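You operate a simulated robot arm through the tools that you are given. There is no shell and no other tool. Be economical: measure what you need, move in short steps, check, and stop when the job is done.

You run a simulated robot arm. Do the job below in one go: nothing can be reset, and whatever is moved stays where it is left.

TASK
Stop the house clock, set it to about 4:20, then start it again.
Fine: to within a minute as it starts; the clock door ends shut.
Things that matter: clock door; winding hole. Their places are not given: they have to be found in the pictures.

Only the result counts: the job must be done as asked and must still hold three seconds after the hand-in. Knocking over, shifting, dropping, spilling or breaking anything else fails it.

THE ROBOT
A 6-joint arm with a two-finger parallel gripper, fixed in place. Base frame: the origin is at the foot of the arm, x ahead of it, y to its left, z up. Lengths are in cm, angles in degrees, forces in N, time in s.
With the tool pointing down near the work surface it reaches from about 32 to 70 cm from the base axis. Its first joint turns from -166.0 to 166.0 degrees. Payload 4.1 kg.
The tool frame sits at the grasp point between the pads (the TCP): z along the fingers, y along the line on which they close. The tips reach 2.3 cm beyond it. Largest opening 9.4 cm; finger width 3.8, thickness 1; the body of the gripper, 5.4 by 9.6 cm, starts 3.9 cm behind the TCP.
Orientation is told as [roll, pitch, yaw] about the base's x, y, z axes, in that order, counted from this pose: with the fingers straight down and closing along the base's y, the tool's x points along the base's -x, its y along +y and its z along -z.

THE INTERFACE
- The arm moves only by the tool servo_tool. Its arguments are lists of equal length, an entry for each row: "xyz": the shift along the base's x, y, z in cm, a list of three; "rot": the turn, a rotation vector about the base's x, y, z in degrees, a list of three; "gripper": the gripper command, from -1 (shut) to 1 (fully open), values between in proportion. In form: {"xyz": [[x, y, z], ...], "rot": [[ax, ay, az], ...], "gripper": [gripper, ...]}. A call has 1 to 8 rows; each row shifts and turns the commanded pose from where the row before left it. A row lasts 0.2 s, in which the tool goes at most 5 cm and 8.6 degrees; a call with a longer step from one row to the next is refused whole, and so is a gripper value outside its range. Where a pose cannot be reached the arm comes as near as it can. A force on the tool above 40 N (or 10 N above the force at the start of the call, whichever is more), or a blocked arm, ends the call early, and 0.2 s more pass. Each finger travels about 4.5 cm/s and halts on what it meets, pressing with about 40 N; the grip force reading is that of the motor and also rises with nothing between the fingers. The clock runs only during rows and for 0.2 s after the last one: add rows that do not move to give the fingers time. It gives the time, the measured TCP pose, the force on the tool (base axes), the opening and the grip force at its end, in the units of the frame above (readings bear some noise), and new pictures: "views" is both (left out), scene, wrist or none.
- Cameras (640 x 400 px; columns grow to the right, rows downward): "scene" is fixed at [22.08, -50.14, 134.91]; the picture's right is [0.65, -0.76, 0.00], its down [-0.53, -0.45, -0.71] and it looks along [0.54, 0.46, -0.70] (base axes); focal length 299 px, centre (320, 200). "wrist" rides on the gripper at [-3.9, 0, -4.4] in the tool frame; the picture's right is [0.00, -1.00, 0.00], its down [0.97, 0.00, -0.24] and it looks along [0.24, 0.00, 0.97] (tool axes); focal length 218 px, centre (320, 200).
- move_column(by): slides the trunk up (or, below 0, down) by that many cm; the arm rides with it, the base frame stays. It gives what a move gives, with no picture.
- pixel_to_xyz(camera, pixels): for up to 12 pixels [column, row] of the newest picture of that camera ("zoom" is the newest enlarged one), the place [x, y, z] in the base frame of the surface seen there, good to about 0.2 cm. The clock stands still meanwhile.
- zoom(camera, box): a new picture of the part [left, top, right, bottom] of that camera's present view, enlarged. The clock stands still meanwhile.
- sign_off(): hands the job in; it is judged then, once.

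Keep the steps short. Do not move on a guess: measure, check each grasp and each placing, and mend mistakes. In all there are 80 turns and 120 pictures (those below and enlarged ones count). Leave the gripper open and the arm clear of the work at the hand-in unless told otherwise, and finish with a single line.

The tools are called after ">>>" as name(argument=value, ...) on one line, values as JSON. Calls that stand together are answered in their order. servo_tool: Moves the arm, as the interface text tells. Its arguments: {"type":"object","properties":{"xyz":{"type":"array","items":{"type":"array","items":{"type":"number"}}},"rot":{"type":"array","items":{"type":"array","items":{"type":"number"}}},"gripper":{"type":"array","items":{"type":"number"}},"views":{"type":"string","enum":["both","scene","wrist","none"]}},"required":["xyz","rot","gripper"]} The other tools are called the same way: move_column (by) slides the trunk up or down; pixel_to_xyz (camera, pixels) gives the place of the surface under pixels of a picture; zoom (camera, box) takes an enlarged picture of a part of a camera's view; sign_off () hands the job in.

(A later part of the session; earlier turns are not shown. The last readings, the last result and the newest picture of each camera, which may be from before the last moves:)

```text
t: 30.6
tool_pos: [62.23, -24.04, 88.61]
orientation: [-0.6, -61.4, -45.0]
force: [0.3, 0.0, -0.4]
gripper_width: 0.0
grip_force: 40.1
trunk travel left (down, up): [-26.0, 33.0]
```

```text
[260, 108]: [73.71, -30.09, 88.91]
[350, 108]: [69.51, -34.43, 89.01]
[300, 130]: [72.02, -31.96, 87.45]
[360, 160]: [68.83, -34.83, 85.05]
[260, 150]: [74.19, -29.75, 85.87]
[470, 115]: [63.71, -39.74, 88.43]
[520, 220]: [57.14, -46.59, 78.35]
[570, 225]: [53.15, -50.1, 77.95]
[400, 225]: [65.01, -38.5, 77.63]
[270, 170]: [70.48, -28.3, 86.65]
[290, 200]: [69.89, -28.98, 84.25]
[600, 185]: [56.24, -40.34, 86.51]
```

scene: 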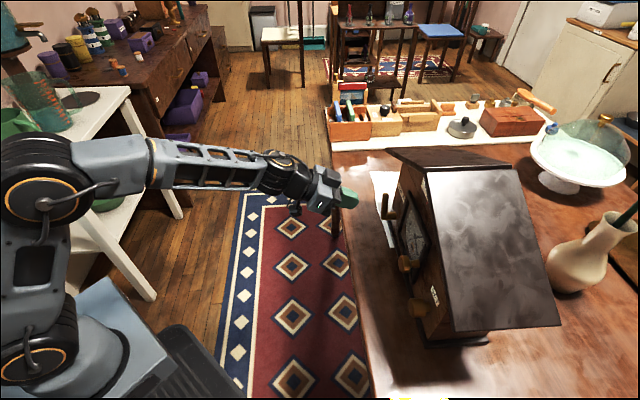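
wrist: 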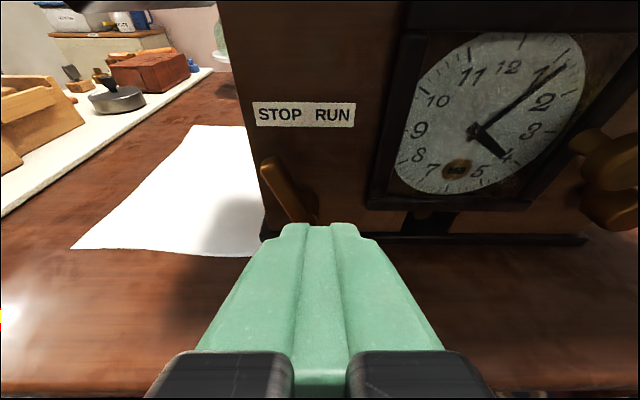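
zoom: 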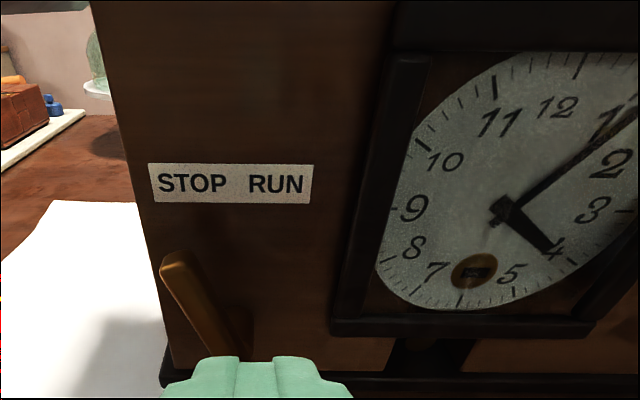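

The front plane is still at 45° (x − y ≈ 103.8), and the clock slid left by under 1 cm. Horizontal reach near the base is better with the trunk higher, so I'll raise it 14 cm. Then I'll move over in front of the SET knob, still high up, and open the fingers.

>>> move_column(by=14)

>>> servo_tool(xyz=[[-2.5, -0.5, 0], [-2.5, -1.5, 0], [-2.5, -2, 0], [-2.5, -3, 0], [-2.5, -3, -1], [-1.5, -3, -2], [0, -2, -3], [0, 0, -3]], rot=[[0, 0, 0], [0, 0, 0], [0, 0, 0], [0, 0, 0], [0, 0, 0], [0, 0, 0], [0, 0, 0], [0, 0, 0]], gripper=[0.3, 0.3, 0.3, 0.3, 0.3, 0.3, 0.3, 0.3])

```text
t: 32.3
tool_pos: [62.27, -24.0, 102.64]
orientation: [-0.6, -61.5, -45.1]
force: [0.0, -0.3, 0.3]
gripper_width: 0.0
grip_force: 40.3
trunk travel left (down, up): [-40.0, 19.0]
```

```text
t: 34.1
tool_pos: [48.64, -38.84, 93.83]
orientation: [-1.2, -61.2, -45.2]
force: [-0.4, 0.5, 0.6]
gripper_width: 6.13
grip_force: 0.1
out of reach, approached as far as the arm can: row 8
trunk travel left (down, up): [-40.0, 19.0]
```

scene: 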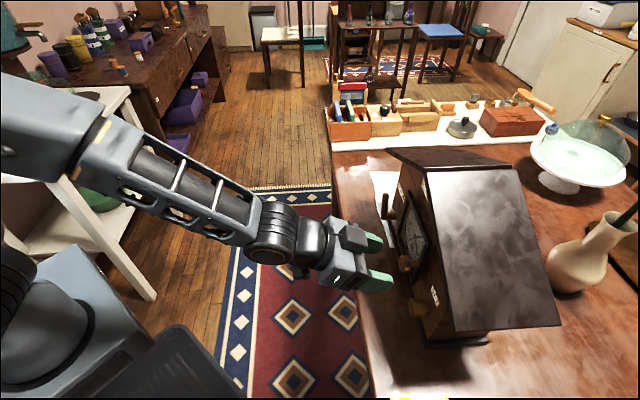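
wrist: 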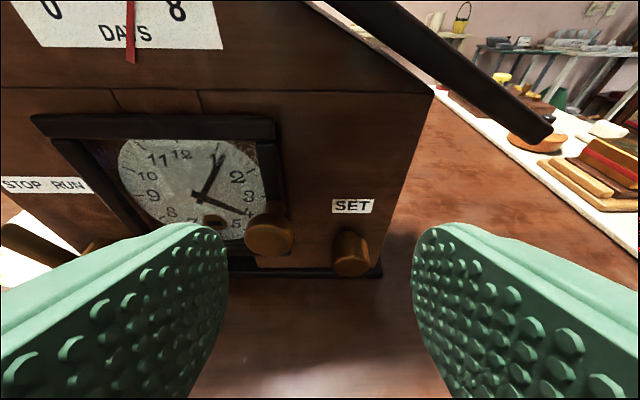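

The tilt limit came in lower down. I'll lift 8 cm and put the trunk back at −24, where the 29° tilt worked. From there I'll approach the SET knob tilted with the fingers straddling it sideways.

>>> servo_tool(xyz=[[0, 0, 2.5], [0, 0, 2.5], [0, 0, 2.5]], rot=[[0, 0, 0], [0, 0, 0], [0, 0, 0]], gripper=[0.3, 0.3, 0.3], views="none")

>>> move_column(by=-14)

>>> servo_tool(xyz=[[-0.5, -1.5, 0], [-0.5, -1.5, 0], [-0.3, -1, 0]], rot=[[0, 0, 0], [0, 0, 0], [0, 0, 0]], gripper=[0.3, 0.3, 0.3])

```text
t: 34.9
tool_pos: [48.58, -38.69, 101.38]
orientation: [-0.6, -61.4, -45.0]
force: [-0.4, 0.1, 0.0]
gripper_width: 6.1
grip_force: 0.1
trunk travel left (down, up): [-40.0, 19.0]
```

```text
t: 36.5
tool_pos: [48.64, -38.71, 87.34]
orientation: [-0.6, -61.5, -45.1]
force: [-0.6, -0.8, 0.1]
gripper_width: 6.12
grip_force: 0.0
trunk travel left (down, up): [-26.0, 33.0]
```

```text
t: 37.3
tool_pos: [48.19, -41.69, 87.23]
orientation: [-0.8, -61.4, -45.1]
force: [0.4, 0.7, 0.3]
gripper_width: 6.09
grip_force: 0.0
out of reach, approached as far as the arm can: row 3
trunk travel left (down, up): [-26.0, 33.0]
```

scene: 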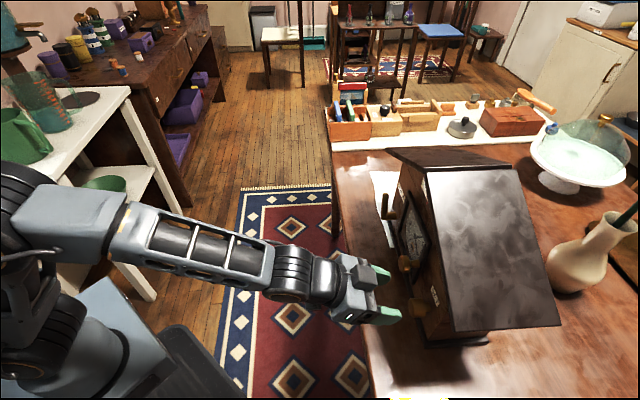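
wrist: 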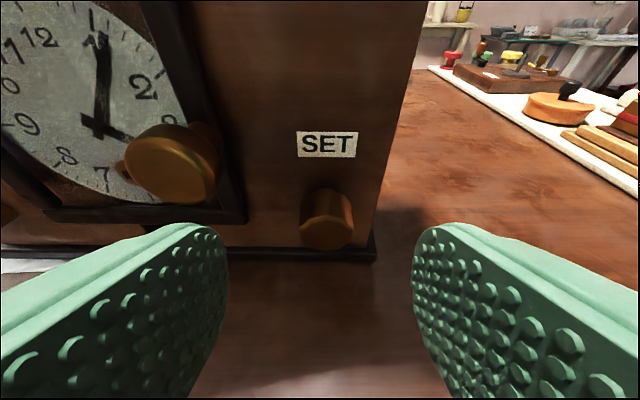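

The knob at (328,220) is nearly centred between the fingers. I'll measure it exactly.

>>> pixel_to_xyz(camera="wrist", pixels=[[327, 232], [308, 232], [347, 232], [327, 222], [327, 246], [327, 205], [350, 215], [303, 215], [327, 143], [355, 155], [300, 135], [280, 200]])

>>> zoom(camera="wrist", box=[287, 180, 367, 260])

```text
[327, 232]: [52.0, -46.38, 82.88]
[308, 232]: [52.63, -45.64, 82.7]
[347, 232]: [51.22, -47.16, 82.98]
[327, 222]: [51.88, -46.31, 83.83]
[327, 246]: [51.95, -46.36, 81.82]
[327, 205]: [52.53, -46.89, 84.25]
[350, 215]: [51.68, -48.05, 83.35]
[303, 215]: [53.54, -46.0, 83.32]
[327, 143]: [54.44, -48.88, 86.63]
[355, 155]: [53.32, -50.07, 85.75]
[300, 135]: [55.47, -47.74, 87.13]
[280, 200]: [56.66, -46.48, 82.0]
```

```text
5.00 times, centred on (327, 220) of wrist
```

zoom: 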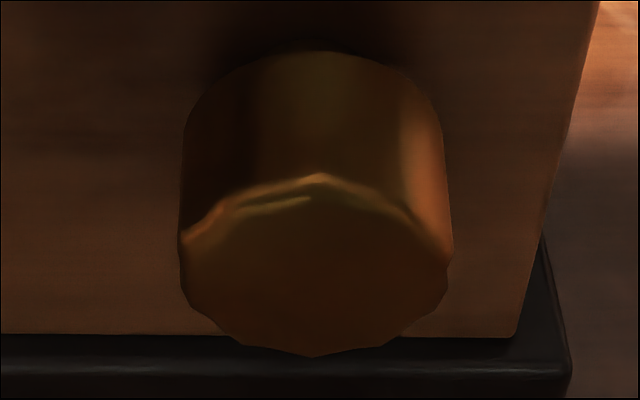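

Knob face centre is (51.95, −46.37, 82.8), radius about 1.4, sticking out 3.5 cm. I'll narrow the fingers to about 4.7 cm to clear the door knob and advance along the tool direction, most of the way.

>>> servo_tool(xyz=[[0.1, -0.4, 0], [0.6, -0.8, -0.8], [0.6, -0.8, -0.8], [0.6, -0.7, -0.8], [0.5, -0.5, -0.5]], rot=[[0, 0, 0], [0, 0, 0], [0, 0, 0], [0, 0, 0], [0, 0, 0]], gripper=[0, 0, 0, 0, 0])

```text
t: 38.5
tool_pos: [51.18, -44.29, 84.02]
orientation: [-0.7, -61.3, -45.0]
force: [-1.4, -0.2, -0.3]
gripper_width: 4.73
grip_force: 0.3
out of reach, approached as far as the arm can: row 4
trunk travel left (down, up): [-26.0, 33.0]
```

scene: 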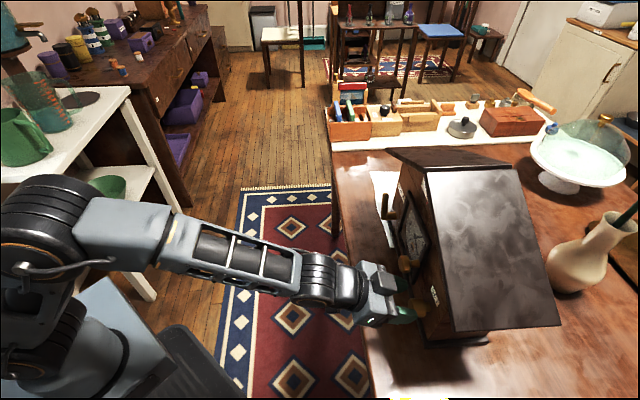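
wrist: 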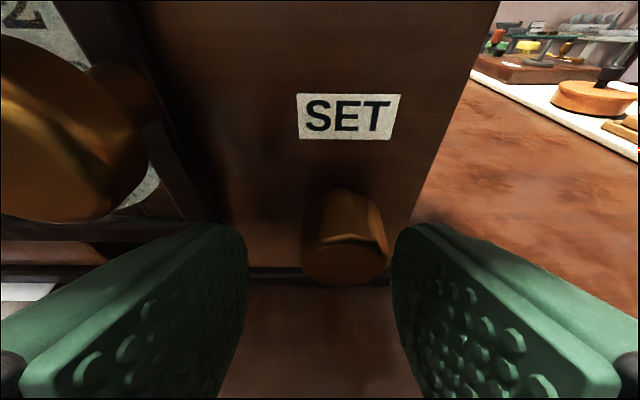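

The position error is sideways, which suggests a wrist singularity when the tool points radially. Rolling the tool counter-clockwise about the knob's axis before gripping moves it to the safe side and gives clockwise travel afterwards. I'll do that now, with the TCP 3.5 cm out from the grip point.

>>> servo_tool(xyz=[[-0.6, 0.3, -0.1], [-0.4, 0.1, -0.2], [-0.3, 0, -0.2], [-0.1, 0, -0.2], [0, 0, 0]], rot=[[-5.76, 5.5, 0], [-5.76, 5.5, 0], [-5.76, 5.5, 0], [-5.76, 5.5, 0], [-5.76, 5.5, 0]], gripper=[0, 0, 0, 0, 0])

```text
t: 39.7
tool_pos: [49.75, -43.84, 83.29]
orientation: [-61.9, -42.9, 5.6]
force: [0.2, -0.3, 0.8]
gripper_width: 4.7
grip_force: 0.2
trunk travel left (down, up): [-26.0, 33.0]
```

scene: 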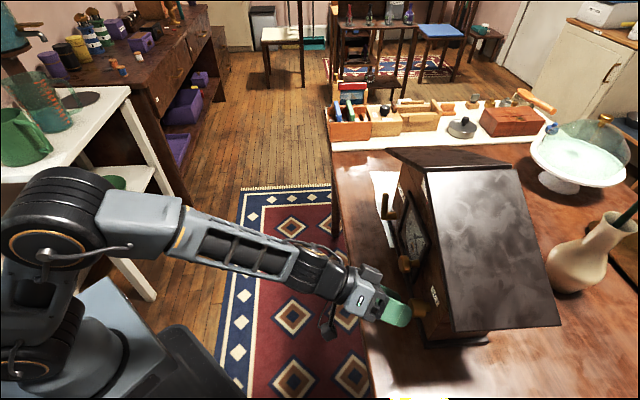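
wrist: 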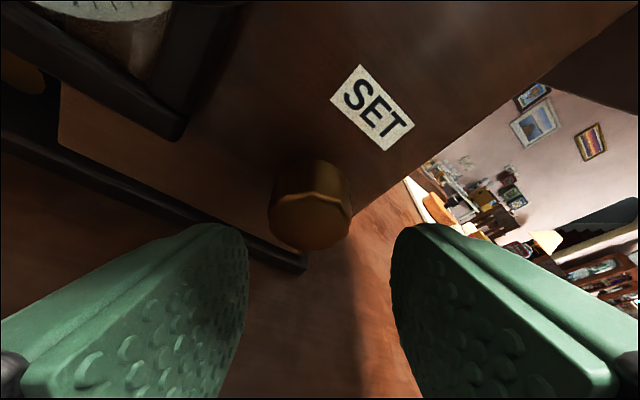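

No reach limit here. I'll roll 32° more for extra clockwise travel, then measure the knob.

>>> servo_tool(xyz=[[0, 0, 0], [0, 0, 0], [0, 0, 0], [0, 0, 0]], rot=[[-5.76, 5.5, 0], [-5.76, 5.5, 0], [-5.76, 5.5, 0], [-5.76, 5.5, 0]], gripper=[0, 0, 0, 0])

```text
t: 40.7
tool_pos: [49.64, -43.76, 83.36]
orientation: [-83.0, -16.5, 16.4]
force: [-0.4, 0.1, 0.3]
gripper_width: 4.69
grip_force: 0.2
trunk travel left (down, up): [-26.0, 33.0]
```

scene: 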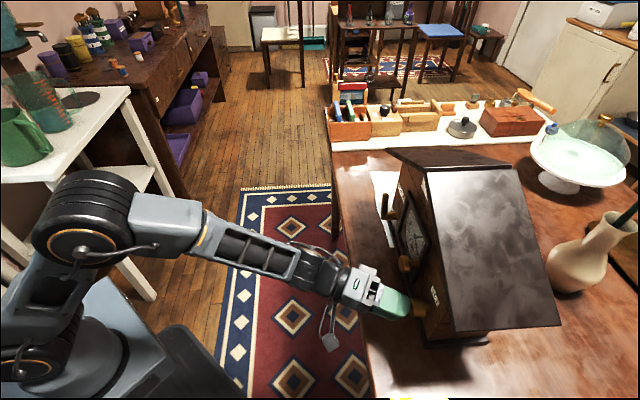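
wrist: 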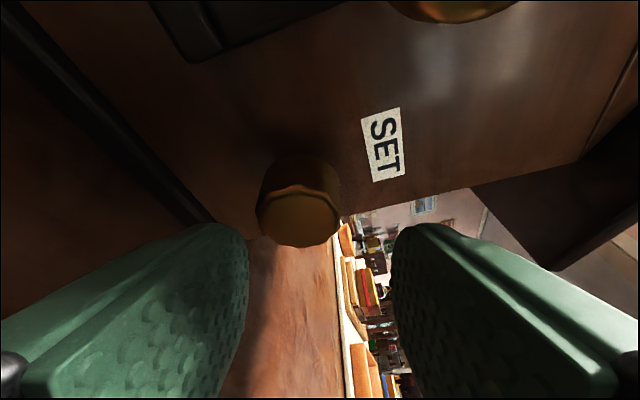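

>>> pixel_to_xyz(camera="wrist", pixels=[[298, 215], [262, 215], [335, 215], [298, 190], [298, 242], [300, 165], [380, 145], [270, 120], [330, 60]])

```text
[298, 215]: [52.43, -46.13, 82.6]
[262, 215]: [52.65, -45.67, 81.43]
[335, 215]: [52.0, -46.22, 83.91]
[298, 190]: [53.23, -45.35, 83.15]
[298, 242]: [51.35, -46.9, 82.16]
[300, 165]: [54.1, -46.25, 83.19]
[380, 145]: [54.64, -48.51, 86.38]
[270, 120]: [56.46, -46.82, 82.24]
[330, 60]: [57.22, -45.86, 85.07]
```

The TCP is on the knob's axis but 0.65 cm high. I'll correct that and advance 3.6 cm so the fingers straddle the knob.

>>> servo_tool(xyz=[[0, 0, -0.65], [0.65, -0.62, 0], [0.65, -0.62, 0], [0.65, -0.63, 0], [0.6, -0.58, 0]], rot=[[0, 0, 0], [0, 0, 0], [0, 0, 0], [0, 0, 0], [0, 0, 0]], gripper=[0, 0, 0, 0, 0])

```text
t: 41.9
tool_pos: [52.16, -46.36, 82.72]
orientation: [-82.8, -16.6, 16.4]
force: [0.1, 0.4, 0.3]
gripper_width: 4.69
grip_force: 0.0
trunk travel left (down, up): [-26.0, 33.0]
```

scene: 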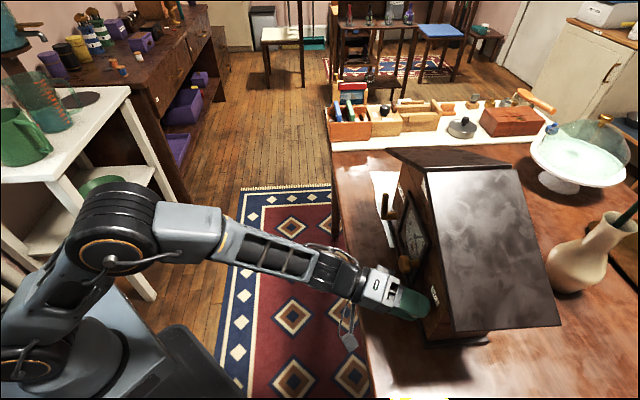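
wrist: 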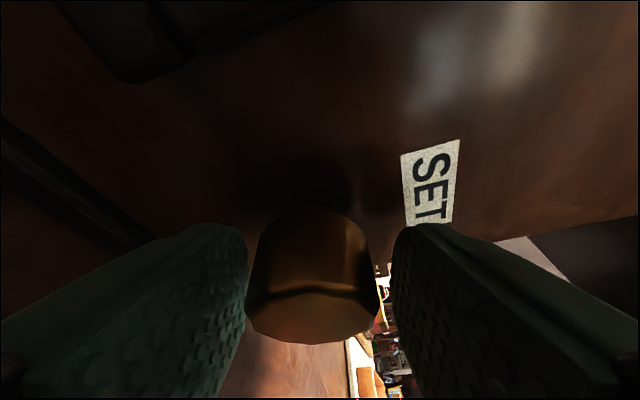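

The knob is centred between the fingers. I'll close on it and read the dial beforehand.

>>> servo_tool(xyz=[[0, 0, 0], [0, 0, 0], [0, 0, 0]], rot=[[0, 0, 0], [0, 0, 0], [0, 0, 0]], gripper=[-0.4, -0.6, -0.6], views="scene")

>>> zoom(camera="scene", box=[386, 200, 446, 270])

```text
t: 42.7
tool_pos: [52.22, -46.22, 82.52]
orientation: [-82.6, -16.6, 16.5]
force: [-0.2, 2.1, -0.6]
gripper_width: 3.33
grip_force: 39.7
trunk travel left (down, up): [-26.0, 33.0]
```

scene: 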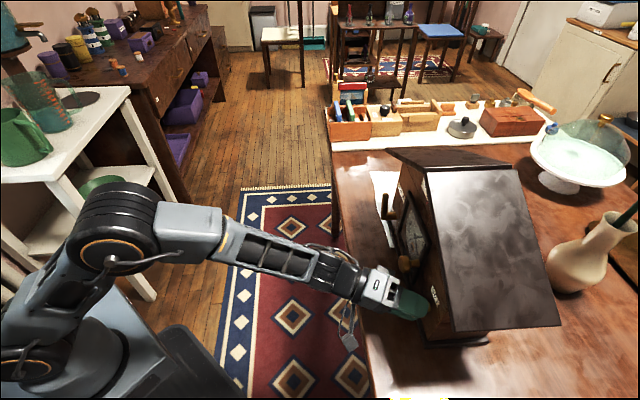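

```text
5.71 times, centred on (416, 235) of scene
```

zoom: 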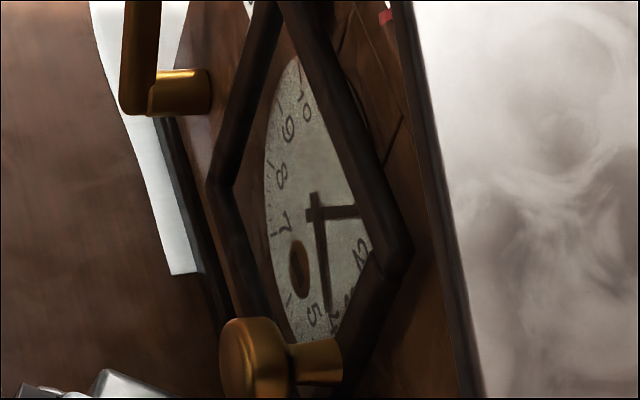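

Gripped at 3.3 cm with little side force. I'll turn clockwise 24° about the knob axis and watch the minute hand.

>>> servo_tool(xyz=[[0, 0, 0], [0, 0, 0], [0, 0, 0]], rot=[[5.76, -5.52, 0], [5.76, -5.52, 0], [5.76, -5.52, 0]], gripper=[-0.6, -0.6, -0.6])

>>> zoom(camera="scene", box=[386, 200, 446, 270])

```text
t: 43.5
tool_pos: [52.19, -46.2, 82.79]
orientation: [-68.1, -36.9, 9.6]
force: [-3.6, 0.9, -0.4]
gripper_width: 3.35
grip_force: 39.7
trunk travel left (down, up): [-26.0, 33.0]
```

scene: 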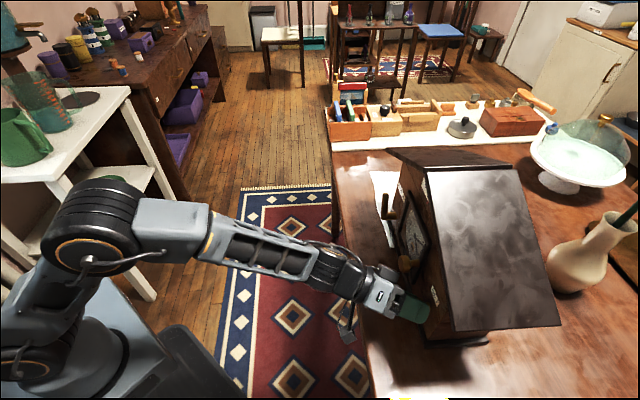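
wrist: 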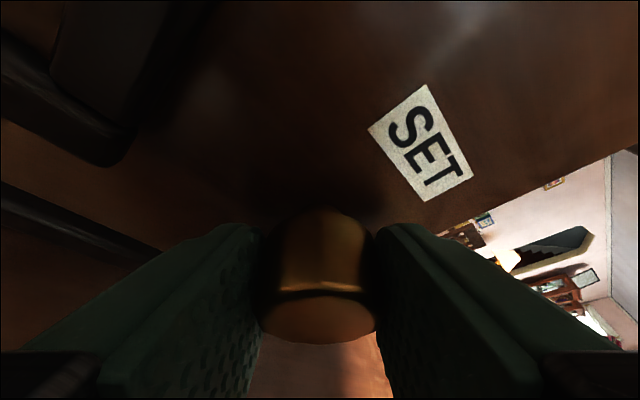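

```text
5.71 times, centred on (416, 235) of scene
```

zoom: 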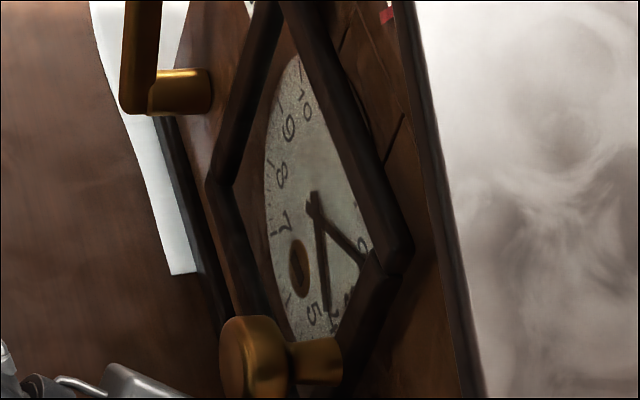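

The minute hand moved about 4 min for 24°, so it follows the knob 1:1 in the right direction. I'll turn 40° more in the same grip.

>>> servo_tool(xyz=[[0, 0, 0], [0, 0, 0], [0, 0, 0], [0, 0, 0], [0, 0, 0]], rot=[[5.76, -5.52, 0], [5.76, -5.52, 0], [5.76, -5.52, 0], [5.76, -5.52, 0], [5.76, -5.52, 0]], gripper=[-0.6, -0.6, -0.6, -0.6, -0.6])

>>> zoom(camera="scene", box=[386, 200, 446, 270])

```text
t: 44.7
tool_pos: [52.19, -46.33, 82.87]
orientation: [-16.6, -60.9, -31.1]
force: [-12.2, -3.5, -0.1]
gripper_width: 3.34
grip_force: 40.2
trunk travel left (down, up): [-26.0, 33.0]
```

scene: 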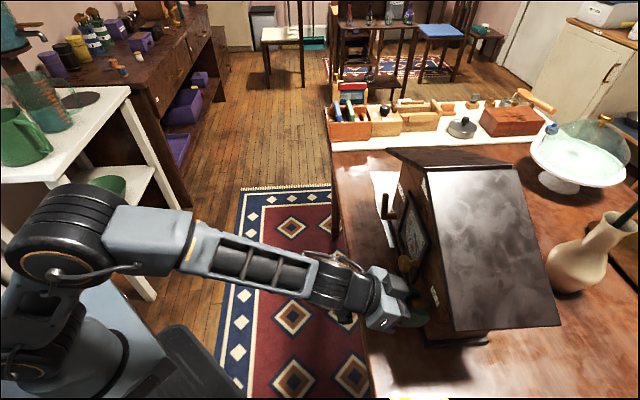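
wrist: 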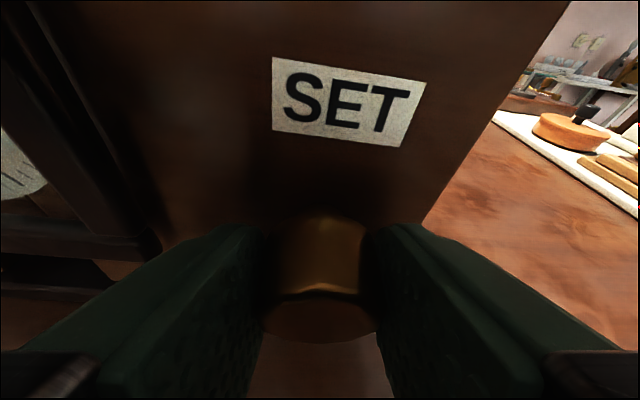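

```text
5.71 times, centred on (416, 235) of scene
```

zoom: 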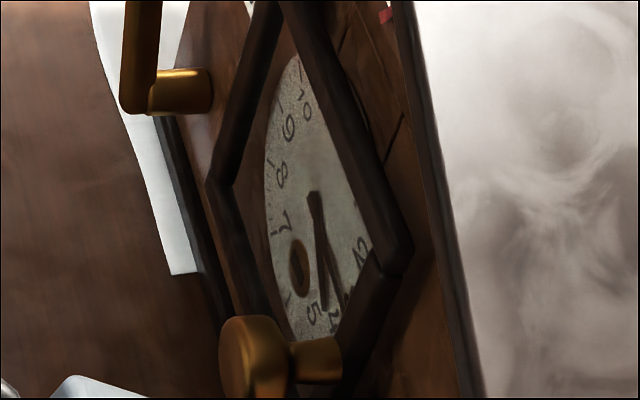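

The reading should be about 4:17. I'll release, back straight out, and look at the dial from the front to read it exactly.

>>> servo_tool(xyz=[[0, 0, 0], [0, 0, 0], [-0.7, 0.67, 0], [-0.7, 0.67, 0], [-0.7, 0.67, 0], [-0.7, 0.67, 0.5], [-0.5, 1.5, 2], [-0.5, 2, 2]], rot=[[0, 0, 0], [0, 0, 0], [0, 0, 0], [0, 0, 0], [0, 0, 0], [0, 0, 0], [0, 0, 0], [0, 0, 0]], gripper=[0, 0, 0, 0, 0, 0, 0, 0])

>>> zoom(camera="scene", box=[386, 200, 446, 270])

```text
t: 46.5
tool_pos: [48.62, -40.06, 87.26]
orientation: [-16.8, -60.6, -30.8]
force: [-0.8, -0.2, 0.1]
gripper_width: 4.73
grip_force: 0.1
trunk travel left (down, up): [-26.0, 33.0]
```

scene: 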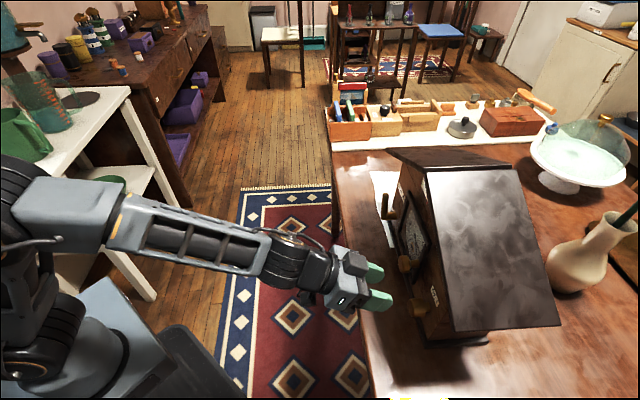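
wrist: 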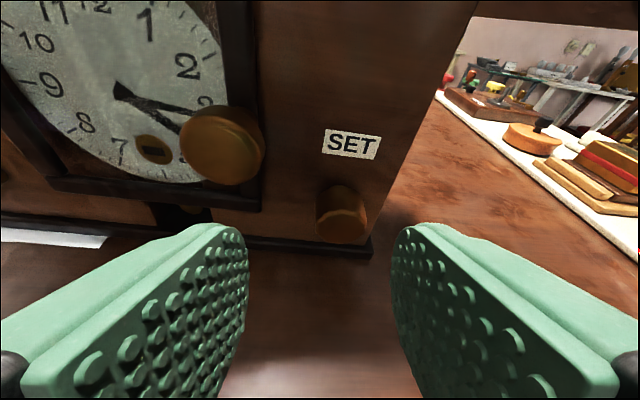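

```text
5.71 times, centred on (416, 235) of scene
```

zoom: 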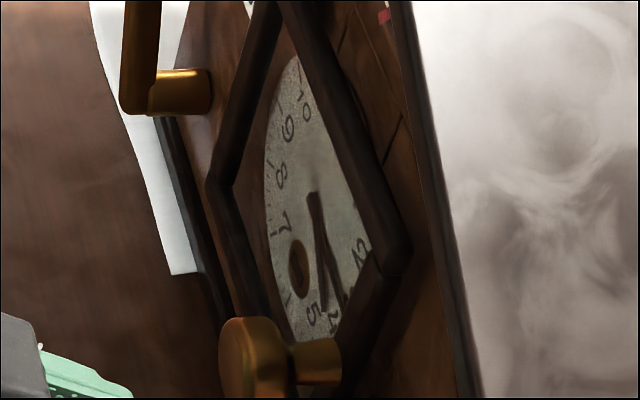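

The door knob hides the minute hand from here. I'll move up and left to the earlier good viewing spot.

>>> servo_tool(xyz=[[0.5, 2, 1], [0.5, 2, 1], [0.5, 2, 1], [0.5, 1, 1]], rot=[[0, 0, 0], [0, 0, 0], [0, 0, 0], [0, 0, 0]], gripper=[0, 0, 0, 0], views="wrist")

>>> zoom(camera="wrist", box=[120, 50, 320, 200])

```text
t: 47.5
tool_pos: [50.4, -33.02, 91.25]
orientation: [-16.9, -60.7, -30.9]
force: [0.3, -0.1, 0.8]
gripper_width: 4.7
grip_force: 0.0
trunk travel left (down, up): [-26.0, 33.0]
```

wrist: 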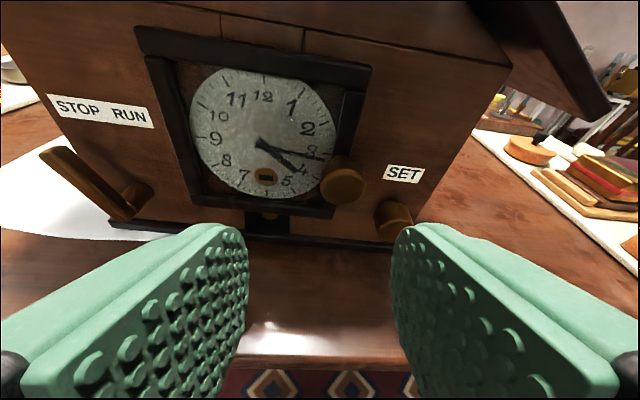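

```text
2.67 times, centred on (220, 125) of wrist
```

zoom: 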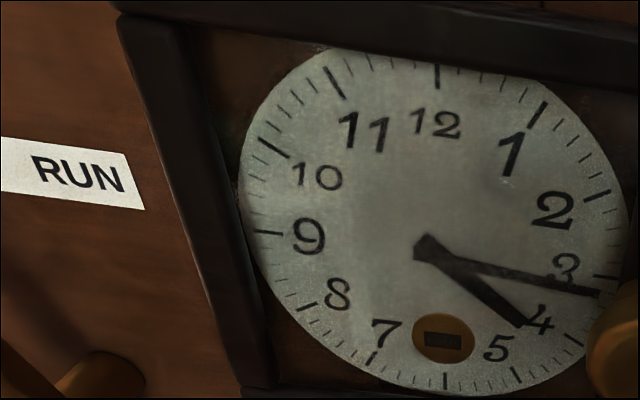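

>>> zoom(camera="wrist", box=[280, 110, 350, 200])

>>> pixel_to_xyz(camera="wrist", pixels=[[392, 222], [375, 220], [412, 218], [395, 203], [400, 173], [390, 235]])

```text
4.44 times, centred on (315, 155) of wrist
```

zoom: 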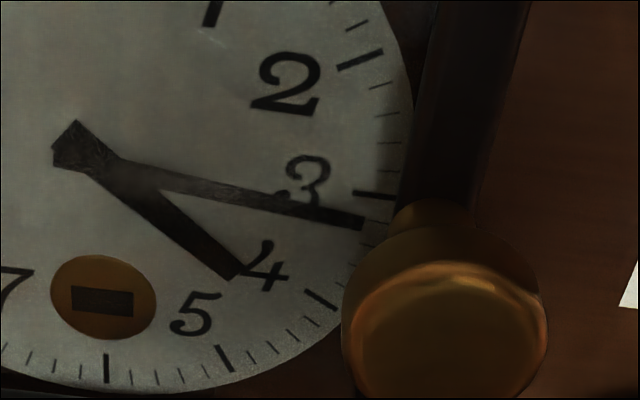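

```text
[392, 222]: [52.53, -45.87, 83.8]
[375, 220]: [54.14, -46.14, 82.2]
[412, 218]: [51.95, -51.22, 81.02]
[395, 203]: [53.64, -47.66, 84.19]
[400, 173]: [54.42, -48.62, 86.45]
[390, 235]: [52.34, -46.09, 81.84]
```

The hand is at about 4:16.1, so I need 3.9 min more, or about 23.5° of knob. I'll roll back counter-clockwise 40° while returning to the point in front of the knob.

>>> servo_tool(xyz=[[-0.8, -2, -1], [-0.8, -2, -1], [-0.4, -2, -1.5], [0, -2, -1.5], [0.4, -1.4, -1.5], [0.5, -1, -1.5], [0.4, -0.4, -0.5], [0, 0, 0]], rot=[[-5.76, 5.52, 0], [-5.76, 5.52, 0], [-5.76, 5.52, 0], [-5.76, 5.52, 0], [-5.76, 5.52, 0], [0, 0, 0], [0, 0, 0], [0, 0, 0]], gripper=[0, 0, 0, 0, 0, 0, 0, 0])

```text
t: 49.3
tool_pos: [49.81, -43.89, 82.76]
orientation: [-68.1, -36.7, 9.6]
force: [0.3, -0.3, 1.2]
gripper_width: 4.71
grip_force: 0.0
trunk travel left (down, up): [-26.0, 33.0]
```

scene: 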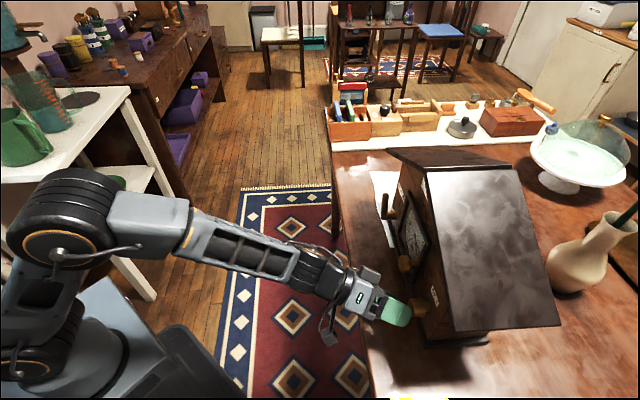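
wrist: 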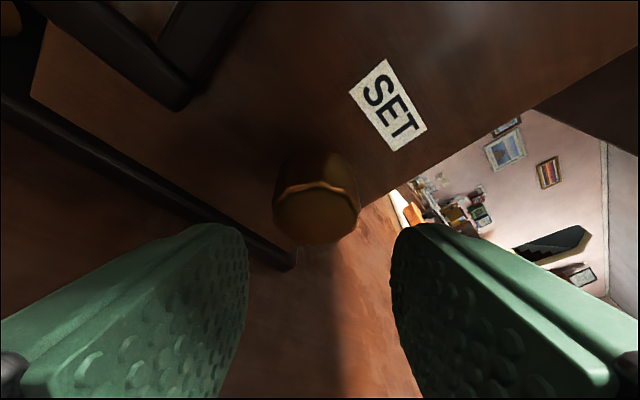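

The knob is centred between the fingers at (316,210). I'll advance, grip, and turn 23.5° clockwise.

>>> servo_tool(xyz=[[0.6, -0.58, 0], [0.6, -0.58, 0], [0.6, -0.58, 0], [0.6, -0.58, 0], [0, 0, 0], [0, 0, 0], [0, 0, 0]], rot=[[0, 0, 0], [0, 0, 0], [0, 0, 0], [0, 0, 0], [0, 0, 0], [0, 0, 0], [0, 0, 0]], gripper=[0, 0, 0, 0, -0.4, -0.6, -0.6], views="wrist")

>>> servo_tool(xyz=[[0, 0, 0], [0, 0, 0], [0, 0, 0]], rot=[[5.76, -5.52, 0], [5.76, -5.52, 0], [5.4, -5.17, 0]], gripper=[-0.6, -0.6, -0.6], views="scene")

>>> zoom(camera="scene", box=[386, 200, 446, 270])

```text
t: 50.9
tool_pos: [52.14, -46.13, 82.7]
orientation: [-68.1, -36.8, 9.7]
force: [3.1, 1.0, 0.0]
gripper_width: 3.34
grip_force: 39.6
trunk travel left (down, up): [-26.0, 33.0]
```

wrist: 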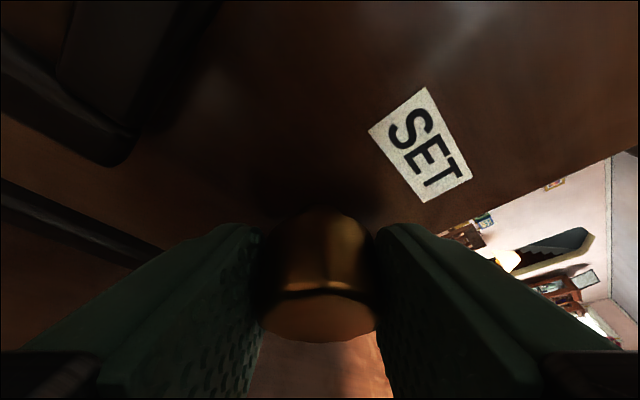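

```text
t: 51.7
tool_pos: [52.13, -46.38, 82.76]
orientation: [-44.6, -53.7, -7.6]
force: [-3.6, -4.4, -0.6]
gripper_width: 3.36
grip_force: 40.0
trunk travel left (down, up): [-26.0, 33.0]
```

scene: 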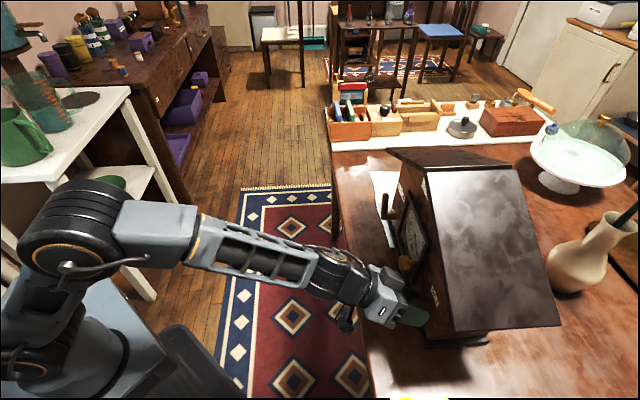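

```text
5.71 times, centred on (416, 235) of scene
```

zoom: 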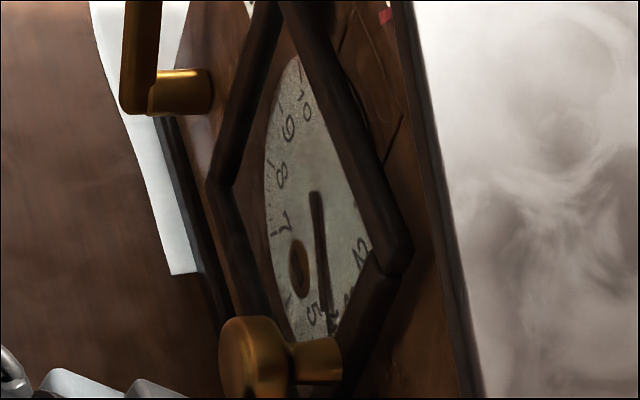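

The hands now nearly overlap at the 4. I'll release, back out along the axis, and go to a viewing spot further left, so the door knob doesn't hide the 20-minute tick.

>>> servo_tool(xyz=[[0, 0, 0], [0, 0, 0], [-0.8, 0.77, 0], [-0.8, 0.77, 0], [-0.8, 0.77, 0], [-0.8, 0.9, 0.5], [0, 2, 2], [0, 2.5, 2]], rot=[[0, 0, 0], [0, 0, 0], [0, 0, 0], [0, 0, 0], [0, 0, 0], [0, 0, 0], [0, 0, 0], [0, 0, 0]], gripper=[0, 0, 0, 0, 0, 0, 0, 0], views="none")

>>> servo_tool(xyz=[[1, 2, 1], [1, 2, 1], [1.5, 2, 1], [1.5, 2, 1], [1, 1, 1]], rot=[[5.76, -5.52, 0], [5.76, -5.52, 0], [5.76, -5.52, 0], [0, 0, 0], [0, 0, 0]], gripper=[-1, -1, -1, -1, -1], views="wrist")

```text
t: 53.5
tool_pos: [49.11, -38.44, 87.33]
orientation: [-44.6, -53.8, -7.3]
force: [-0.3, -0.2, 0.1]
gripper_width: 4.71
grip_force: 0.0
trunk travel left (down, up): [-26.0, 33.0]
```

```text
t: 54.7
tool_pos: [54.92, -29.42, 92.1]
orientation: [-1.3, -61.5, -44.5]
force: [-0.2, -0.2, 0.3]
gripper_width: 0.0
grip_force: 39.8
trunk travel left (down, up): [-26.0, 33.0]
```

wrist: 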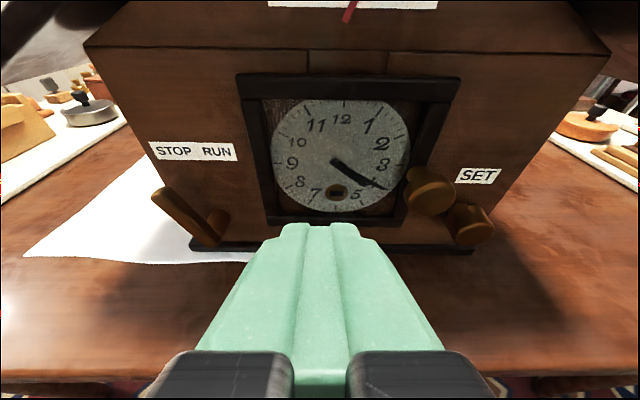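

>>> zoom(camera="wrist", box=[270, 95, 420, 215])

>>> zoom(camera="wrist", box=[330, 140, 420, 210])

```text
3.33 times, centred on (345, 155) of wrist
```

zoom: 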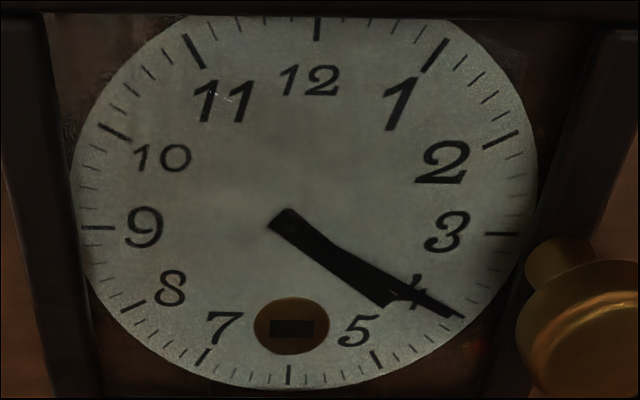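

```text
5.71 times, centred on (375, 175) of wrist
```

zoom: 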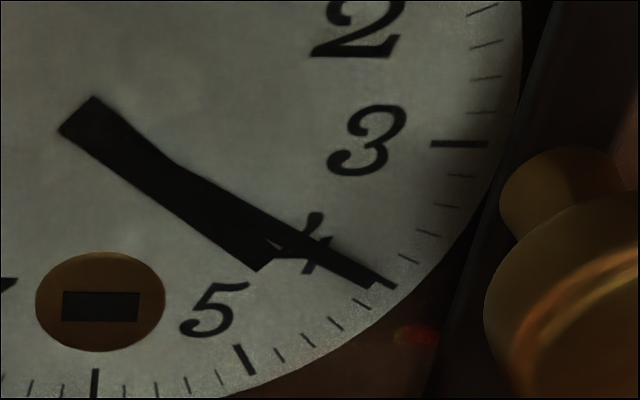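

The minute hand reads about 20.2 min, so 4:20 within tolerance, and the clock is stopped. Next I push the lever back to RUN from its left side. I'll measure the lever first.

>>> pixel_to_xyz(camera="wrist", pixels=[[160, 192], [168, 200], [178, 212], [190, 226], [203, 238], [155, 200], [172, 218], [155, 148], [235, 155], [270, 130], [480, 175]])

>>> zoom(camera="wrist", box=[140, 130, 260, 260])

```text
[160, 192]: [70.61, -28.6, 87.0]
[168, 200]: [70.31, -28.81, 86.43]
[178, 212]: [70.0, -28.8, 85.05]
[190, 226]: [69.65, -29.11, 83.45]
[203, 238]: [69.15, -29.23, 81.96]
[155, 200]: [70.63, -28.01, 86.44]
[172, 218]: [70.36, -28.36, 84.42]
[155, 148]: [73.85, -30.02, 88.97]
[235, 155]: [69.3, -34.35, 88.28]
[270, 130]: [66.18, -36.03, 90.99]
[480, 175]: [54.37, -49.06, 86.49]
```

```text
3.08 times, centred on (200, 195) of wrist
```

zoom: 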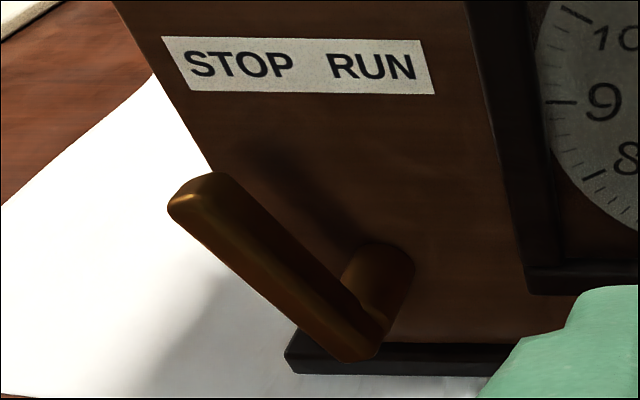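

The lever's left edge is at x+y ≈ 42.6 at height 86.4. I'll go to a point in front of its left side, with tip centre at x+y ≈ 44.7.

>>> servo_tool(xyz=[[2.4, 1.5, -0.9], [2.4, 1.5, -0.9], [2.4, 1.5, -0.9], [2.4, 1.5, -0.9], [2.2, 1.4, -1]], rot=[[0, 0, 0], [0, 0, 0], [0, 0, 0], [0, 0, 0], [0, 0, 0]], gripper=[-1, -1, -1, -1, -1])

```text
t: 55.9
tool_pos: [66.78, -22.12, 87.64]
orientation: [-1.3, -61.6, -44.5]
force: [0.5, -0.4, 0.4]
gripper_width: 0.0
grip_force: 39.9
trunk travel left (down, up): [-26.0, 33.0]
```

scene: 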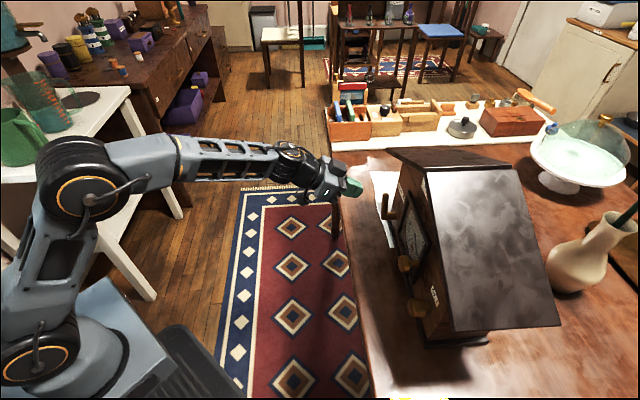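
wrist: 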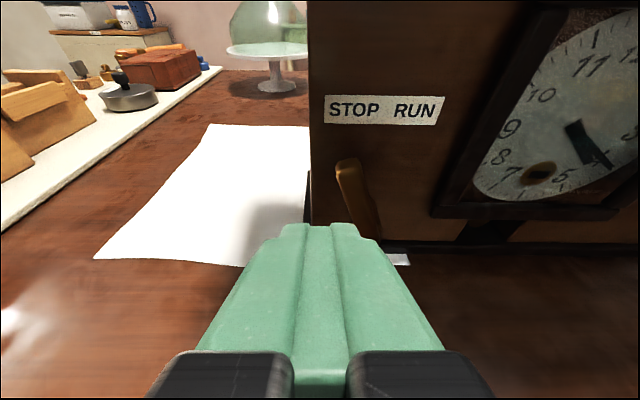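

The tip is left of the lever with about 0.45 cm to spare. I'll advance 6 cm along the normal.

>>> servo_tool(xyz=[[0.85, -0.85, -0.2], [0.85, -0.85, -0.2], [0.85, -0.85, -0.2], [0.85, -0.85, -0.1], [0.8, -0.8, 0]], rot=[[0, 0, 0], [0, 0, 0], [0, 0, 0], [0, 0, 0], [0, 0, 0]], gripper=[-1, -1, -1, -1, -1], views="wrist")

```text
t: 57.1
tool_pos: [70.89, -26.2, 87.09]
orientation: [-1.4, -61.7, -44.3]
force: [-2.9, 8.0, 4.3]
gripper_width: 0.0
grip_force: 39.8
trunk travel left (down, up): [-26.0, 33.0]
```

wrist: 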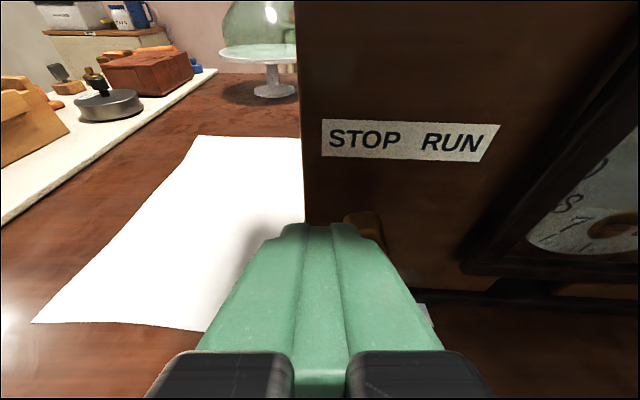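

There's about 9 N of contact, so the finger's edge is touching the lever's front. I'll back off, shift 0.6 cm left and re-enter.

>>> servo_tool(xyz=[[-0.8, 0.8, 0], [-0.7, 0.7, 0], [0.45, 0.45, 0], [0, 0, 0]], rot=[[0, 0, 0], [0, 0, 0], [0, 0, 0], [0, 0, 0]], gripper=[-1, -1, -1, -1])

>>> zoom(camera="wrist", box=[240, 120, 440, 280])

>>> zoom(camera="scene", box=[340, 160, 460, 250])

```text
t: 58.1
tool_pos: [69.92, -24.38, 86.96]
orientation: [-1.4, -61.5, -44.4]
force: [-0.9, -0.1, -0.2]
gripper_width: 0.0
grip_force: 39.4
trunk travel left (down, up): [-26.0, 33.0]
```

scene: 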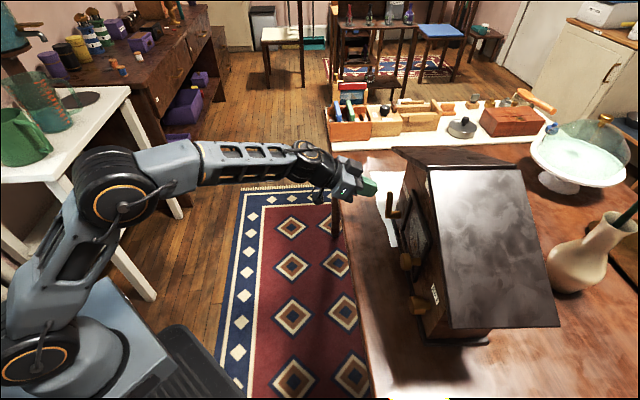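
wrist: 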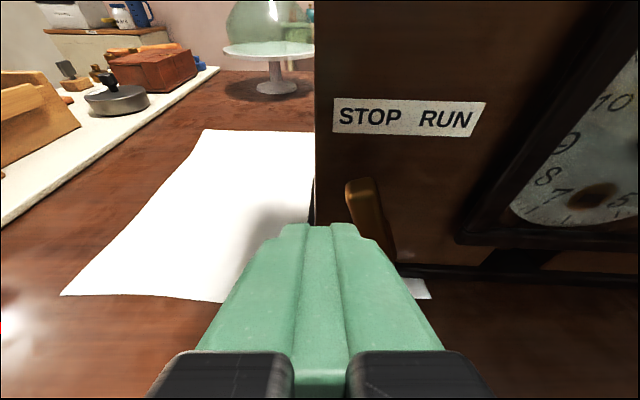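

```text
2.50 times, centred on (340, 200) of wrist
```

zoom: 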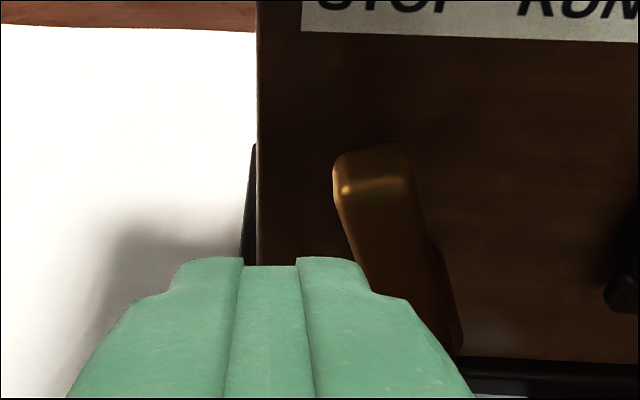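

```text
4.44 times, centred on (400, 205) of scene
```

zoom: 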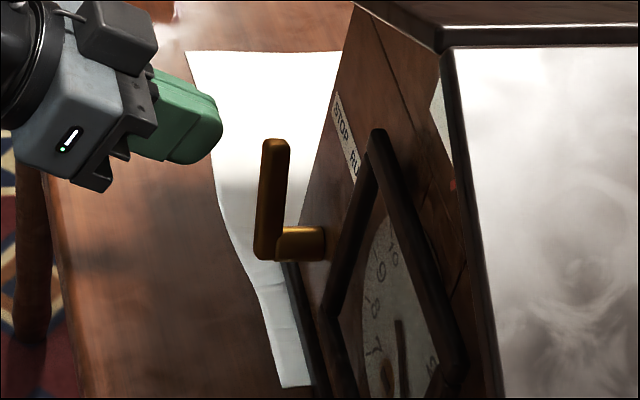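

>>> pixel_to_xyz(camera="wrist", pixels=[[357, 183], [350, 195], [362, 200], [368, 220], [372, 235], [340, 115], [475, 115], [330, 160]])

```text
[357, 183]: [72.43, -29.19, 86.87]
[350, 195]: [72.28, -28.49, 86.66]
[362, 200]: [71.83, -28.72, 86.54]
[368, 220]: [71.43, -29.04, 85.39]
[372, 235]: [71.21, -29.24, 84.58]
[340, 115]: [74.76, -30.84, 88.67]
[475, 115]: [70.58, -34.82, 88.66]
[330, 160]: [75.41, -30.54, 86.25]
```

The touch pushed the clock back about 1.2 cm (front plane now x − y ≈ 105.5), so I'll be gentler. The closed fingers are really about 2.6 cm wide, which explains the contact. I'll shift further left before entering, with the lever's left edge at x+y = 43.8.

>>> servo_tool(xyz=[[0.5, 0.5, 0], [0.6, -0.6, 0], [0.6, -0.6, 0], [0.6, -0.6, 0], [0.5, -0.5, 0]], rot=[[0, 0, 0], [0, 0, 0], [0, 0, 0], [0, 0, 0], [0, 0, 0]], gripper=[-1, -1, -1, -1, -1])

>>> zoom(camera="scene", box=[340, 160, 460, 250])

```text
t: 59.3
tool_pos: [72.7, -26.12, 86.87]
orientation: [-1.4, -61.6, -44.5]
force: [0.0, -0.3, -0.5]
gripper_width: 0.0
grip_force: 39.9
trunk travel left (down, up): [-26.0, 33.0]
```

scene: 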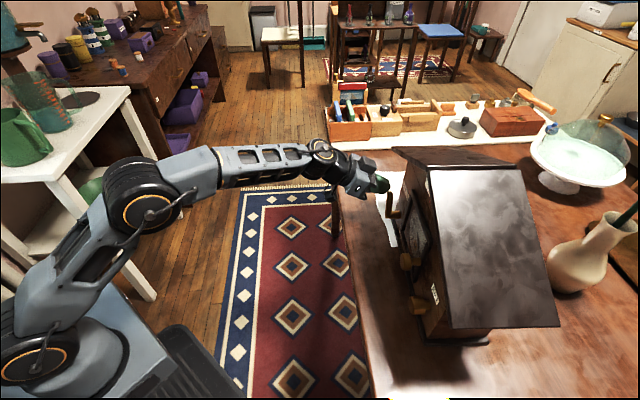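
wrist: 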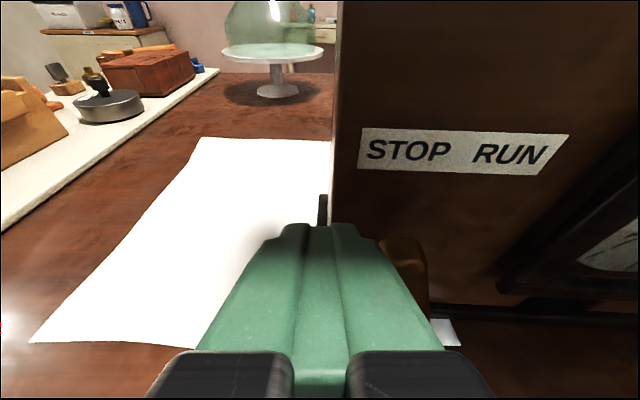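

```text
4.44 times, centred on (400, 205) of scene
```

zoom: 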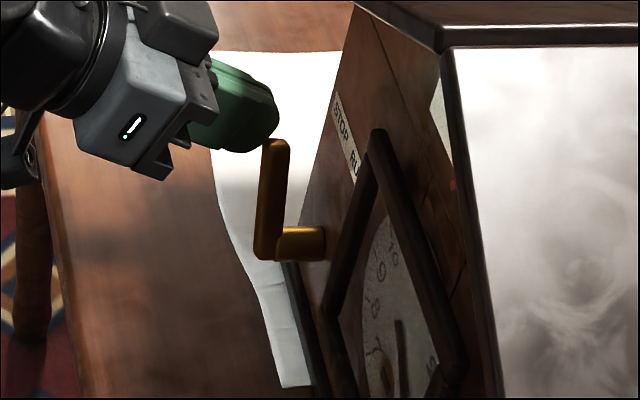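

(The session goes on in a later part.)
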